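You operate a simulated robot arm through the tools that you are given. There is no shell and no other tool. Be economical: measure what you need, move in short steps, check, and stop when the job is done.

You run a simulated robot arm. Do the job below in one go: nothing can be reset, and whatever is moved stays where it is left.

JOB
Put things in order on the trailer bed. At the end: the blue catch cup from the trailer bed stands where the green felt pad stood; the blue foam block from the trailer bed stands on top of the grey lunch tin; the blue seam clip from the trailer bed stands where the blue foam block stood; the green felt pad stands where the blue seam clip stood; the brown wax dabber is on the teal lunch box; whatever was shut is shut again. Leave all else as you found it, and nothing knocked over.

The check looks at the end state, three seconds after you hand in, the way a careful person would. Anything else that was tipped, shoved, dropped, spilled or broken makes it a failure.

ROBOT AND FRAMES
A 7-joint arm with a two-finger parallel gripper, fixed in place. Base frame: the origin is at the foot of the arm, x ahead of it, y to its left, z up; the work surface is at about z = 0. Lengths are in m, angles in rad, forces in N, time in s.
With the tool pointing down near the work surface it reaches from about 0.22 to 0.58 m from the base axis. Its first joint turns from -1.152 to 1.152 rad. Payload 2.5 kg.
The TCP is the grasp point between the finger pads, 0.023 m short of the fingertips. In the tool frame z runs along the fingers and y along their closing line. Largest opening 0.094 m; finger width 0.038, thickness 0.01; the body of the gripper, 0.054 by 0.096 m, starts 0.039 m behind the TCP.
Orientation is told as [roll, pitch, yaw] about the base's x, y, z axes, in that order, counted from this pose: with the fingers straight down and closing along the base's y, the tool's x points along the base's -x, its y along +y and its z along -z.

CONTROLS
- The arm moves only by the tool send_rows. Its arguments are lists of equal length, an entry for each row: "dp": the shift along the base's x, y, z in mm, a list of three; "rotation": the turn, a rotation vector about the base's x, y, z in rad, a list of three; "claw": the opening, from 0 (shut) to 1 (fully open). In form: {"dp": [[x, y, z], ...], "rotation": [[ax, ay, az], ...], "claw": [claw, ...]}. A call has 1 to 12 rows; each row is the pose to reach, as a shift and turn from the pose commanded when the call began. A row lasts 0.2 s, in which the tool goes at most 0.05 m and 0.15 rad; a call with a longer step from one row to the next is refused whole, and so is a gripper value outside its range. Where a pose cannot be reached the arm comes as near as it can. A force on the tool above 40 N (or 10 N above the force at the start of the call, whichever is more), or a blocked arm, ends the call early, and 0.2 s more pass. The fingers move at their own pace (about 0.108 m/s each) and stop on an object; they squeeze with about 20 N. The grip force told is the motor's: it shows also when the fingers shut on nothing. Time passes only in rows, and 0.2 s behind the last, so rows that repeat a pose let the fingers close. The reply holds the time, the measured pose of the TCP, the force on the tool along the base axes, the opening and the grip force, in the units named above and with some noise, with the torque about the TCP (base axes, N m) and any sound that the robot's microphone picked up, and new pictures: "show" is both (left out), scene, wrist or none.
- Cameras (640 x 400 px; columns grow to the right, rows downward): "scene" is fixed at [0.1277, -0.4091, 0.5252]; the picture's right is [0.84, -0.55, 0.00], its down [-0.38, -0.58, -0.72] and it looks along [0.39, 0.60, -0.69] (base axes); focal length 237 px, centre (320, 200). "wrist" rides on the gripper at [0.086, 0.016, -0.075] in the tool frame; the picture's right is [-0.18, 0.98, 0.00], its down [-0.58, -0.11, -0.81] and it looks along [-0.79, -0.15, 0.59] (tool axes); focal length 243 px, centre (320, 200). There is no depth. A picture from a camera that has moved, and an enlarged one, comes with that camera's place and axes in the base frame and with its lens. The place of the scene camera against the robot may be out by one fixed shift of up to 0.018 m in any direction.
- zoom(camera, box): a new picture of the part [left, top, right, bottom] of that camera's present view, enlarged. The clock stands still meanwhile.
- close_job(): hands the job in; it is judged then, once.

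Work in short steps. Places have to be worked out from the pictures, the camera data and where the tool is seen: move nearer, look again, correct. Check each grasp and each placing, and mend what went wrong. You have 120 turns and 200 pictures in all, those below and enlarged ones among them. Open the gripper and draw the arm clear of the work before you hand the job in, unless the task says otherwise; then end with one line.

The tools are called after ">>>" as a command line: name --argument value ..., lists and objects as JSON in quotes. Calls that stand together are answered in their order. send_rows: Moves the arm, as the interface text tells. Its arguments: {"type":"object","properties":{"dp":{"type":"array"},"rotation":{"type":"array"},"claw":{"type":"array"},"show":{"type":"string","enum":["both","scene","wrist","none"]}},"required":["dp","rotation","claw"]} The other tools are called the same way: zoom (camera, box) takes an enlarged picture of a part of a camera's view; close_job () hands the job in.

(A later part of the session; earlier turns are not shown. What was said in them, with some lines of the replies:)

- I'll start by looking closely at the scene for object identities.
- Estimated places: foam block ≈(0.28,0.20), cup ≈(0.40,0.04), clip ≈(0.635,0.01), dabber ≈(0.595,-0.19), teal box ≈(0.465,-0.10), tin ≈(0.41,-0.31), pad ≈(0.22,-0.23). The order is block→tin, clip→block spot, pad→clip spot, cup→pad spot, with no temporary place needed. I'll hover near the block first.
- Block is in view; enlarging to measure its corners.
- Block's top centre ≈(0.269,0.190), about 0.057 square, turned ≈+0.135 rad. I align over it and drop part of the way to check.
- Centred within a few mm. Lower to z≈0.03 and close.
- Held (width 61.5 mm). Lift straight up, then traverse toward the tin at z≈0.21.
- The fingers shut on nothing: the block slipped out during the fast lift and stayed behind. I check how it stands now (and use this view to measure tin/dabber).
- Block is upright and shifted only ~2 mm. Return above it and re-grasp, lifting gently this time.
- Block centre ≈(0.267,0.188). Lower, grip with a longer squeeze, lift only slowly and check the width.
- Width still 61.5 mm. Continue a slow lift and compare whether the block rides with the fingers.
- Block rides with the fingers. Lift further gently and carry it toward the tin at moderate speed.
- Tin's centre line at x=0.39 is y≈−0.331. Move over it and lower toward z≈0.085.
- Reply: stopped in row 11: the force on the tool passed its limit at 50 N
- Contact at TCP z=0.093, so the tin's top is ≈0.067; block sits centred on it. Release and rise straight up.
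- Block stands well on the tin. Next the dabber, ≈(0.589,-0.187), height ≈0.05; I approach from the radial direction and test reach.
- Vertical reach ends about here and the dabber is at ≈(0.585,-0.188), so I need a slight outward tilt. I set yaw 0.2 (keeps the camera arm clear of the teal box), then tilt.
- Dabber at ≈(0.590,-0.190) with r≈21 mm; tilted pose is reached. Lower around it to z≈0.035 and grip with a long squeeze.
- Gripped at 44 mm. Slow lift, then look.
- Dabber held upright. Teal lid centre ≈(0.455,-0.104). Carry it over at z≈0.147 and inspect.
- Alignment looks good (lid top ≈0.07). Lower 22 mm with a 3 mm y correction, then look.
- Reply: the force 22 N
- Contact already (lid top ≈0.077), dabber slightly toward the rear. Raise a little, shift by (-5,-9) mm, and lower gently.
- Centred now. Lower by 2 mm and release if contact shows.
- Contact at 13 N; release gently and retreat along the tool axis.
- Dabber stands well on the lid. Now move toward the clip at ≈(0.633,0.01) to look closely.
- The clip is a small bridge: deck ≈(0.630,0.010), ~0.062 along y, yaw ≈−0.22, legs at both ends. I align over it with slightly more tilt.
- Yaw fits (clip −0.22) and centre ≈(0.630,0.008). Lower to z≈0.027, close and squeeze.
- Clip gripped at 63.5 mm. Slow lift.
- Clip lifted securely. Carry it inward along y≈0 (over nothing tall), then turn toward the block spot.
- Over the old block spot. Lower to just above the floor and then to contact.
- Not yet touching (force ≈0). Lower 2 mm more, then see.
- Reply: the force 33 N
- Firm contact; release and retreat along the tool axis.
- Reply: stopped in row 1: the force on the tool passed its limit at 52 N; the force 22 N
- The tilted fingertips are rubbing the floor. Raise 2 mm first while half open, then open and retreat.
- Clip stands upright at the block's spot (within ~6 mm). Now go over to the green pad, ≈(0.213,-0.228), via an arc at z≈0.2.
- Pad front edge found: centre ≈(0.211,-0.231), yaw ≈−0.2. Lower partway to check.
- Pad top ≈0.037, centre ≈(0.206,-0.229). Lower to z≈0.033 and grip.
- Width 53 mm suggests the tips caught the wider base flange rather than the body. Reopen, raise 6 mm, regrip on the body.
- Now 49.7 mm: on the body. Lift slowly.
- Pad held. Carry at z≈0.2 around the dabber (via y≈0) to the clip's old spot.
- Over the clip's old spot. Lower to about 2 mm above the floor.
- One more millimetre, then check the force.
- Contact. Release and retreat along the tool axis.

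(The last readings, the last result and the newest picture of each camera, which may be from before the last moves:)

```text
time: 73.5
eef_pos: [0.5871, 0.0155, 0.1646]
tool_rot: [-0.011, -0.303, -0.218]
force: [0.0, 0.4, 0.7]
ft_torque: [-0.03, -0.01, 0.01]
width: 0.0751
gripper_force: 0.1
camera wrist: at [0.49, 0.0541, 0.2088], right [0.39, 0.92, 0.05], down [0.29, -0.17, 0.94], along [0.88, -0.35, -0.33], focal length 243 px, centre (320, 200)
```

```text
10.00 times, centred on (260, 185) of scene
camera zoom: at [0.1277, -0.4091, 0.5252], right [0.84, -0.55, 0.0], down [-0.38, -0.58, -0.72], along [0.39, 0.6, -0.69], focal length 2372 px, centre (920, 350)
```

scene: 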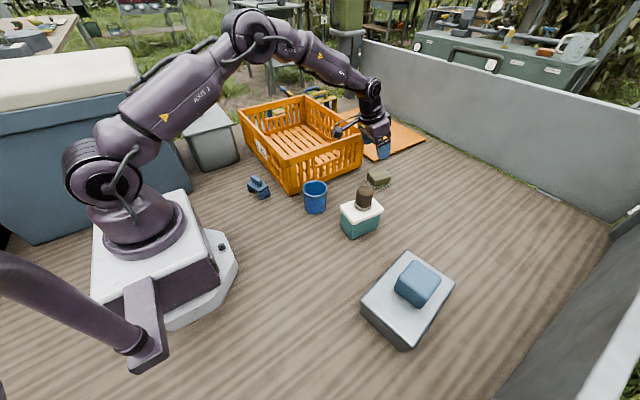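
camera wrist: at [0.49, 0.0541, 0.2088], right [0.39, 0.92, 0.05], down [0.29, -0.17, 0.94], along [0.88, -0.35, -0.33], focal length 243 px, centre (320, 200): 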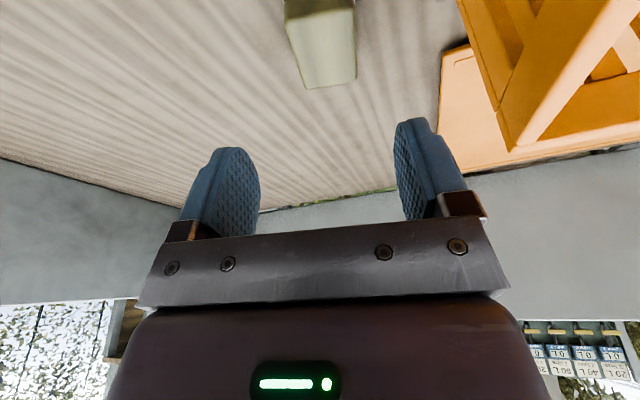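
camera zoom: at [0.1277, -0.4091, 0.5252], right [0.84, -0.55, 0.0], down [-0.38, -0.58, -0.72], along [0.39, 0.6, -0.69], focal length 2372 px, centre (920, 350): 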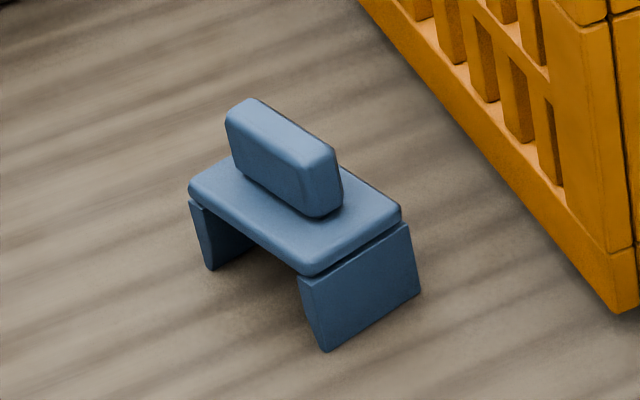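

Pad stands well. Last: the cup. Straighten the tool and hover near it for a look.

>>> send_rows --dp '[[-25, 0, 10], [-65, 0, 20], [-105, 2, 25], [-145, 5, 25], [-185, 8, 25], [-205, 10, 20]]' --rotation '[[0, 0, 0], [0.022, 0.098, 0], [0.043, 0.195, 0], [0.065, 0.293, 0], [0.065, 0.293, 0], [0.065, 0.293, 0]]' --claw '[0.8, 0.8, 1, 1, 1, 1]'

>>> zoom --camera "scene" --box '[285, 170, 345, 225]'

```text
time: 74.9
eef_pos: [0.386, 0.0245, 0.1835]
tool_rot: [-0.009, -0.001, -0.216]
force: [-0.2, -0.3, 0.7]
ft_torque: [0.02, -0.04, 0.01]
width: 0.094
gripper_force: 0.0
camera wrist: at [0.305, 0.0597, 0.2571], right [0.39, 0.92, -0.01], down [0.54, -0.22, 0.81], along [0.74, -0.32, -0.59], focal length 243 px, centre (320, 200)
```

scene: 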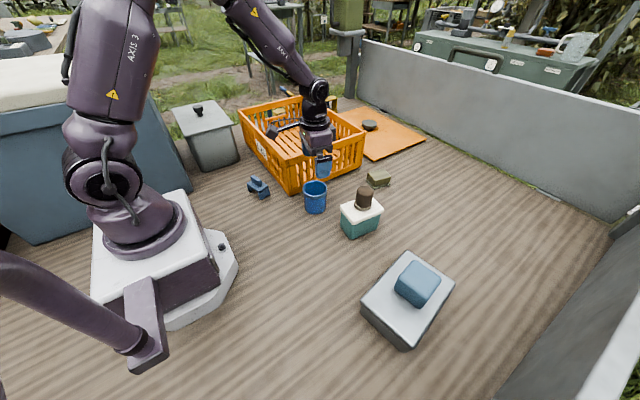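
wrist: 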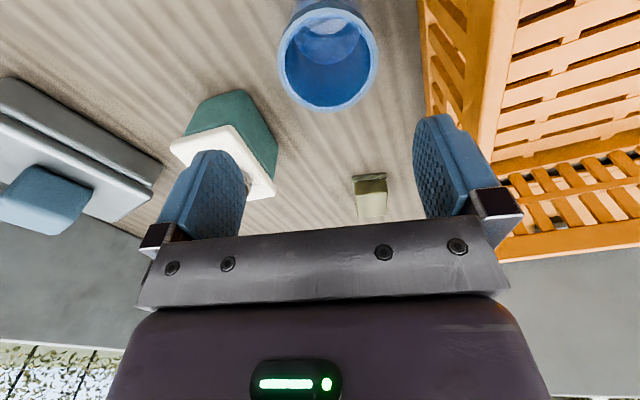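

```text
7.27 times, centred on (315, 198) of scene
camera zoom: at [0.1277, -0.4091, 0.5252], right [0.84, -0.55, 0.0], down [-0.38, -0.58, -0.72], along [0.39, 0.6, -0.69], focal length 1725 px, centre (356, 218)
```

zoom: 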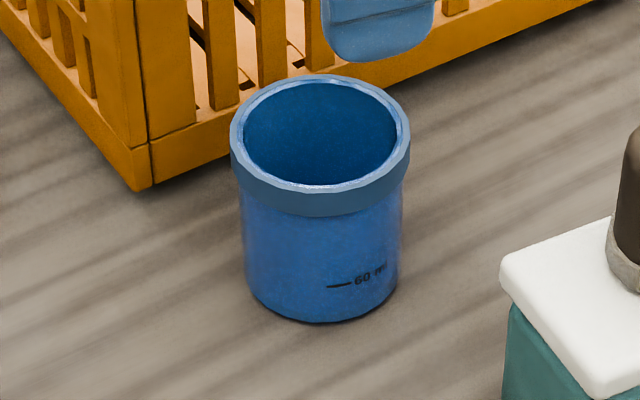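

Cup: rim Ø≈0.068, height ≈0.085, centre ≈(0.377,0.030). Move over and lower a bit to refine.

>>> send_rows --dp '[[-5, 3, -15], [-9, 5, -40], [-9, 5, -55]]' --rotation '[[0.009, 0, 0], [0.009, 0, 0], [0.009, 0, 0]]' --claw '[1, 1, 1]' --show "wrist"

>>> zoom --camera "scene" --box '[285, 150, 345, 225]'

```text
time: 75.7
eef_pos: [0.3737, 0.0311, 0.1277]
tool_rot: [0.0, -0.001, -0.219]
force: [0.0, 0.0, -0.4]
ft_torque: [0.0, 0.02, 0.03]
width: 0.094
gripper_force: 0.0
camera wrist: at [0.2941, 0.0653, 0.201], right [0.39, 0.92, 0.0], down [0.54, -0.23, 0.81], along [0.74, -0.32, -0.59], focal length 243 px, centre (320, 200)
```

wrist: 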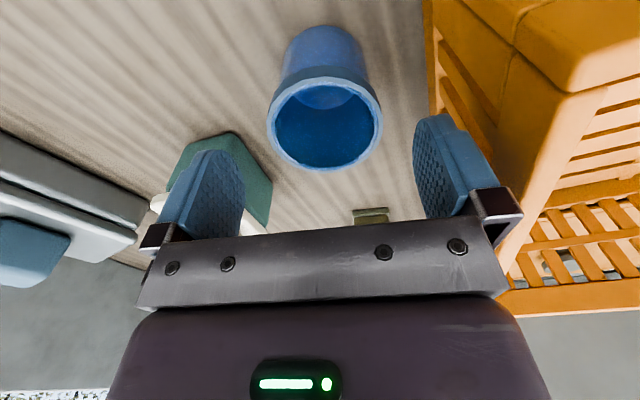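

```text
5.33 times, centred on (315, 188) of scene
camera zoom: at [0.1277, -0.4091, 0.5252], right [0.84, -0.55, 0.0], down [-0.38, -0.58, -0.72], along [0.39, 0.6, -0.69], focal length 1265 px, centre (347, 267)
```

zoom: 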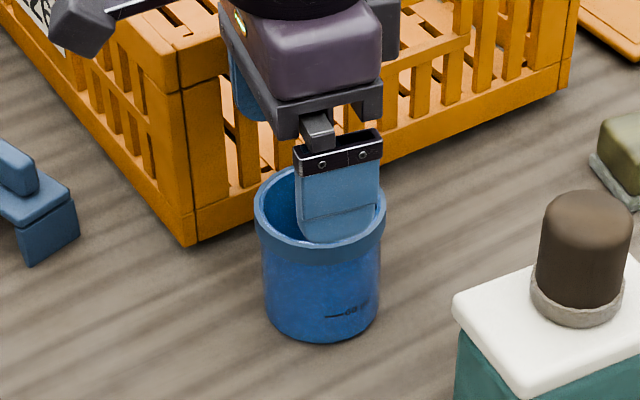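

Triangulated rim: centre (0.379,0.032), top ≈0.076. Lower to z≈0.058 and grip around the collar.

>>> send_rows --dp '[[5, 1, -15], [5, 1, -35], [5, 1, -55], [5, 1, -69], [5, 1, -69], [5, 1, -69], [5, 1, -69], [5, 1, -69]]' --rotation '[[0, 0, 0], [0, 0, 0], [0, 0, 0], [0, 0, 0], [0, 0, 0], [0, 0, 0], [0, 0, 0], [0, 0, 0]]' --claw '[1, 1, 1, 1, 0.5, 0, 0, 0]'

>>> zoom --camera "scene" --box '[285, 150, 345, 225]'

```text
time: 77.5
eef_pos: [0.379, 0.0315, 0.0599]
tool_rot: [0.0, -0.001, -0.218]
force: [0.5, 0.8, 0.6]
ft_torque: [-0.01, -0.06, -0.01]
width: 0.0665
gripper_force: 20.4
camera wrist: at [0.2992, 0.066, 0.133], right [0.39, 0.92, 0.0], down [0.54, -0.23, 0.81], along [0.74, -0.32, -0.59], focal length 243 px, centre (320, 200)
```

scene: 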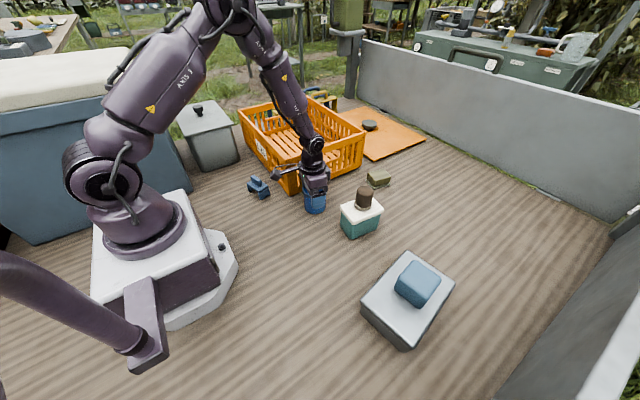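
wrist: 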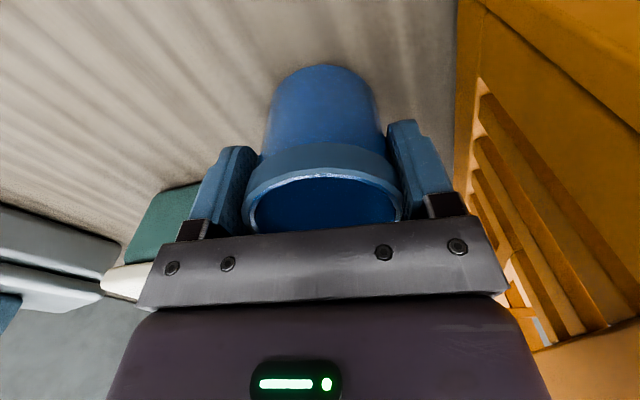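

```text
5.33 times, centred on (315, 188) of scene
camera zoom: at [0.1277, -0.4091, 0.5252], right [0.84, -0.55, 0.0], down [-0.38, -0.58, -0.72], along [0.39, 0.6, -0.69], focal length 1265 px, centre (347, 267)
```

zoom: 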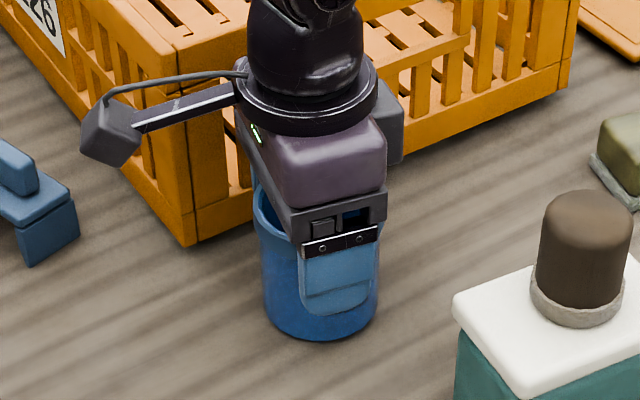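

Gripped at 66.5 mm. Slow lift.

>>> send_rows --dp '[[0, 0, 3], [0, 0, 8], [0, 0, 14], [0, 0, 22], [0, 0, 32], [0, 0, 43], [0, 0, 55], [0, 0, 68], [0, 0, 82], [0, 0, 95], [0, 0, 105], [0, 0, 110]]' --rotation '[[0, 0, 0], [0, 0, 0], [0, 0, 0], [0, 0, 0], [0, 0, 0], [0, 0, 0], [0, 0, 0], [0, 0, 0], [0, 0, 0], [0, 0, 0], [0, 0, 0], [0, 0, 0]]' --claw '[0, 0, 0, 0, 0, 0, 0, 0, 0, 0, 0, 0]'

```text
time: 80.1
eef_pos: [0.38, 0.0297, 0.1686]
tool_rot: [0.0, 0.0, -0.219]
force: [0.5, -0.3, -0.5]
ft_torque: [0.03, -0.01, 0.02]
width: 0.0666
gripper_force: 20.0
camera wrist: at [0.2997, 0.0652, 0.2432], right [0.39, 0.92, 0.0], down [0.54, -0.23, 0.81], along [0.74, -0.32, -0.59], focal length 243 px, centre (320, 200)
```

scene: 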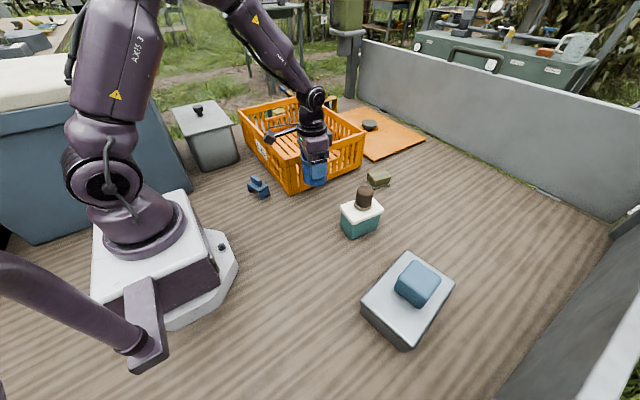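
wrist: 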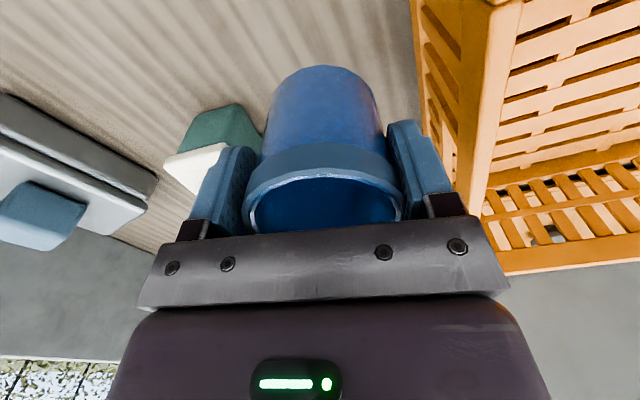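

Cup held upright. Carry to the pad's old spot (0.206,-0.229).

>>> send_rows --dp '[[-4, -6, 0], [-14, -21, 0], [-28, -42, 0], [-44, -66, 0], [-60, -90, 0], [-77, -115, 0], [-94, -140, 0], [-111, -165, 0], [-128, -190, 0], [-145, -216, 0], [-161, -241, 0], [-171, -256, 0]]' --rotation '[[0, 0, 0], [0, 0, 0], [0, 0, 0], [0, 0, 0], [0, 0, 0], [0, 0, 0], [0, 0, 0], [0, 0, 0], [0, 0, 0], [0, 0, 0], [0, 0, 0], [0, 0, 0]]' --claw '[0, 0, 0, 0, 0, 0, 0, 0, 0, 0, 0, 0]' --show "none"

>>> send_rows --dp '[[-2, -3, -8], [-2, -3, -24], [-2, -3, -42], [-2, -3, -60], [-2, -3, -78], [-2, -3, -92], [-2, -3, -100], [-2, -3, -104]]' --rotation '[[0, 0, 0], [0, 0, 0], [0, 0, 0], [0, 0, 0], [0, 0, 0], [0, 0, 0], [0, 0, 0], [0, 0, 0]]' --claw '[0, 0, 0, 0, 0, 0, 0, 0]'

```text
time: 82.7
eef_pos: [0.2078, -0.2249, 0.1687]
tool_rot: [0.0, -0.001, -0.216]
force: [0.4, 0.7, -0.2]
ft_torque: [-0.03, -0.02, -0.01]
width: 0.0662
gripper_force: 19.8
```

```text
time: 84.5
eef_pos: [0.2067, -0.2276, 0.0647]
tool_rot: [0.0, 0.0, -0.218]
force: [-0.1, -0.3, -1.1]
ft_torque: [-0.03, 0.01, 0.01]
width: 0.0666
gripper_force: 20.0
camera wrist: at [0.1269, -0.193, 0.1381], right [0.39, 0.92, 0.0], down [0.54, -0.23, 0.81], along [0.74, -0.32, -0.59], focal length 243 px, centre (320, 200)
```

scene: 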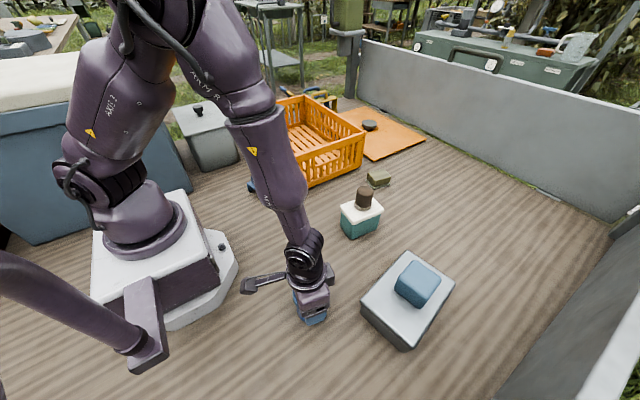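
wrist: 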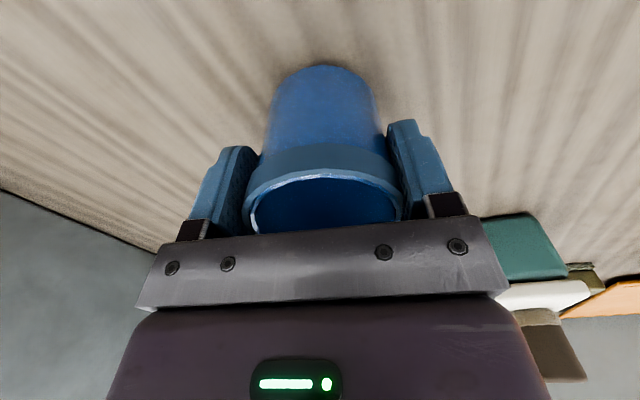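

About 5 mm above the floor; lower to contact.

>>> send_rows --dp '[[0, 0, -2], [0, 0, -4]]' --rotation '[[0, 0, 0], [0, 0, 0]]' --claw '[0, 0]' --show "none"

>>> send_rows --dp '[[0, 0, -1]]' --rotation '[[0, 0, 0]]' --claw '[0]' --show "none"

```text
time: 85.1
eef_pos: [0.2071, -0.2273, 0.0616]
tool_rot: [0.001, 0.001, -0.217]
force: [-0.7, 0.0, -1.7]
ft_torque: [0.0, 0.0, -0.03]
width: 0.0666
gripper_force: 19.9
```

```text
time: 85.5
eef_pos: [0.2068, -0.2281, 0.0603]
tool_rot: [0.0, 0.0, -0.218]
force: [0.4, 0.6, 0.2]
ft_torque: [-0.02, 0.03, 0.02]
width: 0.0666
gripper_force: 20.1
```

>>> send_rows --dp '[[0, 0, -1]]' --rotation '[[0, 0, 0]]' --claw '[0]' --show "none"

```text
time: 85.9
eef_pos: [0.2077, -0.2264, 0.0599]
tool_rot: [0.001, -0.001, -0.22]
force: [-0.1, 0.1, -0.1]
ft_torque: [-0.02, -0.02, 0.01]
width: 0.0665
gripper_force: 19.3
```

At the grasp height now; one last millimetre, then release and rise straight up.

>>> send_rows --dp '[[0, 0, -1], [0, 0, -1], [0, 0, -1], [0, 0, -1], [0, 0, 10], [0, 0, 40], [0, 0, 80], [0, 0, 120], [10, 20, 150]]' --rotation '[[0, 0, 0], [0, 0, 0], [0, 0, 0], [0, 0, 0], [0, 0, 0], [0, 0, 0], [0, 0, 0], [0, 0, 0], [0, 0, 0]]' --claw '[0, 0.9, 0.95, 0.95, 0.95, 0.95, 0.95, 0.95, 0.95]'

```text
time: 87.9
eef_pos: [0.2174, -0.21, 0.2083]
tool_rot: [0.001, 0.001, -0.217]
force: [-0.9, -0.4, 0.9]
ft_torque: [-0.02, -0.03, 0.03]
width: 0.0892
gripper_force: 0.0
camera wrist: at [0.1374, -0.174, 0.2831], right [0.39, 0.92, 0.0], down [0.54, -0.23, 0.81], along [0.74, -0.32, -0.59], focal length 243 px, centre (320, 200)
```

scene: 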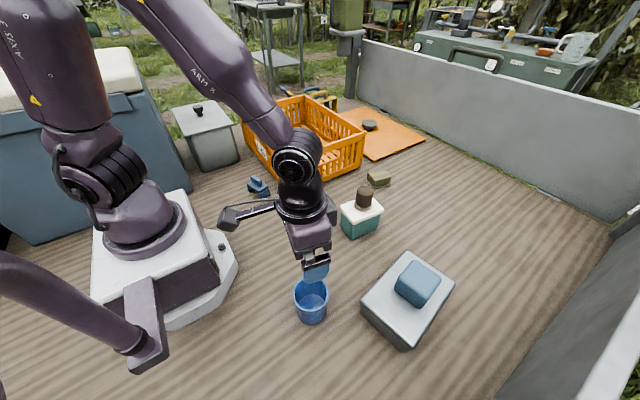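
wrist: 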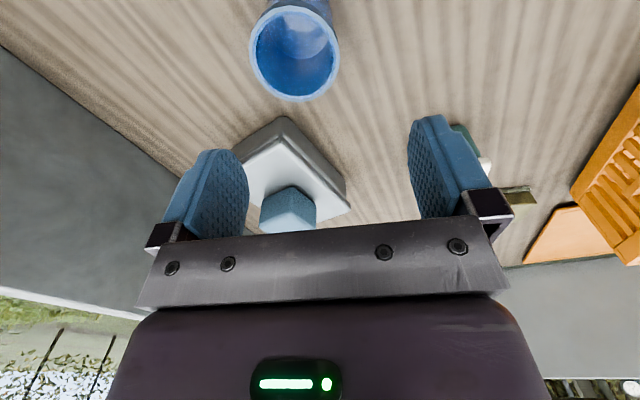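

Cup stands on the pad's spot. Draw the arm clear back to the start pose and do a final check.

>>> send_rows --dp '[[10, 15, 40], [30, 45, 70], [60, 80, 100], [90, 115, 114], [125, 150, 114], [160, 180, 114], [175, 194, 114]]' --rotation '[[0, 0, 0], [0, 0, 0], [0, 0, 0.05], [0, 0, 0.1], [0, 0, 0.15], [0, 0, 0.2], [0, 0, 0.217]]' --claw '[1, 1, 1, 1, 1, 1, 1]'

>>> zoom --camera "scene" --box '[220, 140, 480, 350]'

```text
refused: row 3 steps farther than a row can; nothing moved
```

```text
1.90 times, centred on (350, 245) of scene
camera zoom: at [0.1277, -0.4092, 0.5252], right [0.84, -0.55, 0.0], down [-0.38, -0.58, -0.72], along [0.39, 0.6, -0.69], focal length 452 px, centre (263, 114)
```

zoom: 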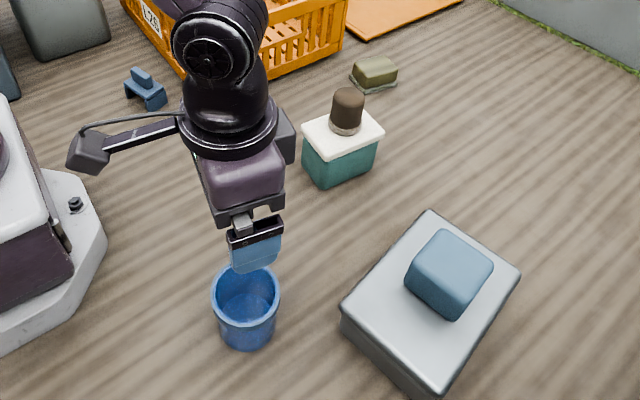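

The call was refused for a step that was too long; resend with smaller steps.

>>> send_rows --dp '[[5, 10, 40], [20, 30, 75], [45, 55, 105], [70, 85, 114], [95, 115, 114], [120, 145, 114], [145, 172, 114], [170, 192, 114]]' --rotation '[[0, 0, 0], [0, 0, 0], [0, 0, 0.05], [0, 0, 0.1], [0, 0, 0.15], [0, 0, 0.2], [0, 0, 0.217], [0, 0, 0.217]]' --claw '[1, 1, 1, 1, 1, 1, 1, 1]'

>>> zoom --camera "scene" --box '[220, 140, 480, 350]'

```text
time: 89.7
eef_pos: [0.3885, -0.0149, 0.3255]
tool_rot: [-0.001, -0.001, -0.002]
force: [0.4, 0.6, -0.6]
ft_torque: [0.02, -0.03, 0.01]
width: 0.094
gripper_force: 0.1
camera wrist: at [0.3024, 0.0017, 0.3988], right [0.19, 0.98, 0.0], down [0.58, -0.11, 0.81], along [0.79, -0.15, -0.59], focal length 243 px, centre (320, 200)
```

scene: 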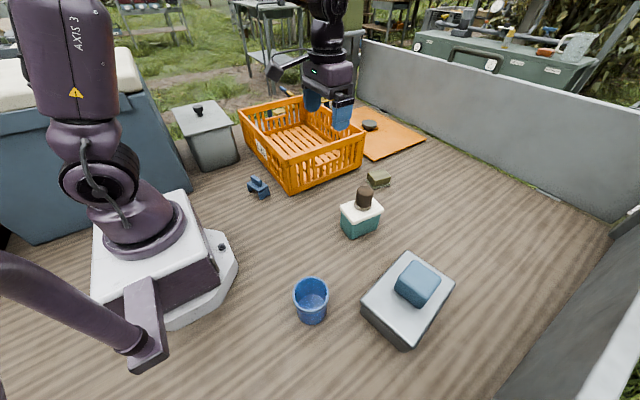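
wrist: 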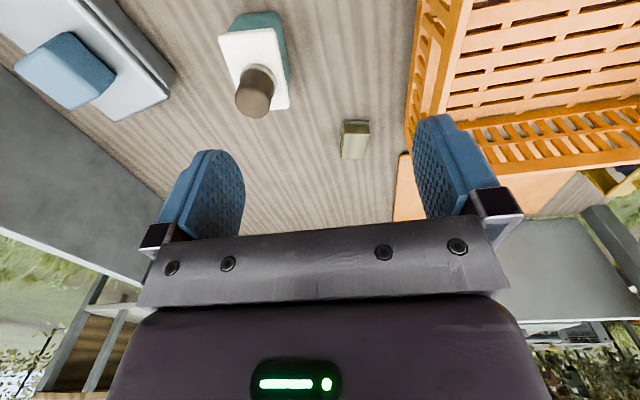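

```text
1.90 times, centred on (350, 245) of scene
camera zoom: at [0.1277, -0.4092, 0.5252], right [0.84, -0.55, 0.0], down [-0.38, -0.58, -0.72], along [0.39, 0.6, -0.69], focal length 452 px, centre (263, 114)
```

zoom: 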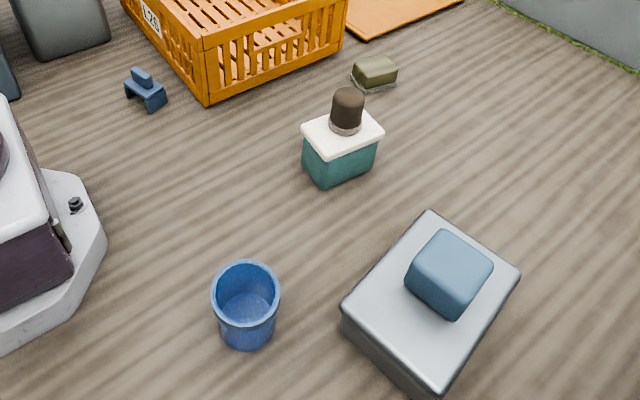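

All items are in their places and standing, nothing else disturbed; the lids stayed shut and the arm is clear. Handing in.

>>> close_job

```text
The job is handed in.
```

The job is handed in and every item is where you asked: cup on the pad's old spot, foam block on the grey tin, clip on the block's old spot (about 6 mm off by my measurement), pad on the clip's old spot, and dabber on the teal lunch box, which shifted about 2 mm as I set the dabber down; nothing was opened or knocked over, and the arm is clear with the gripper open.
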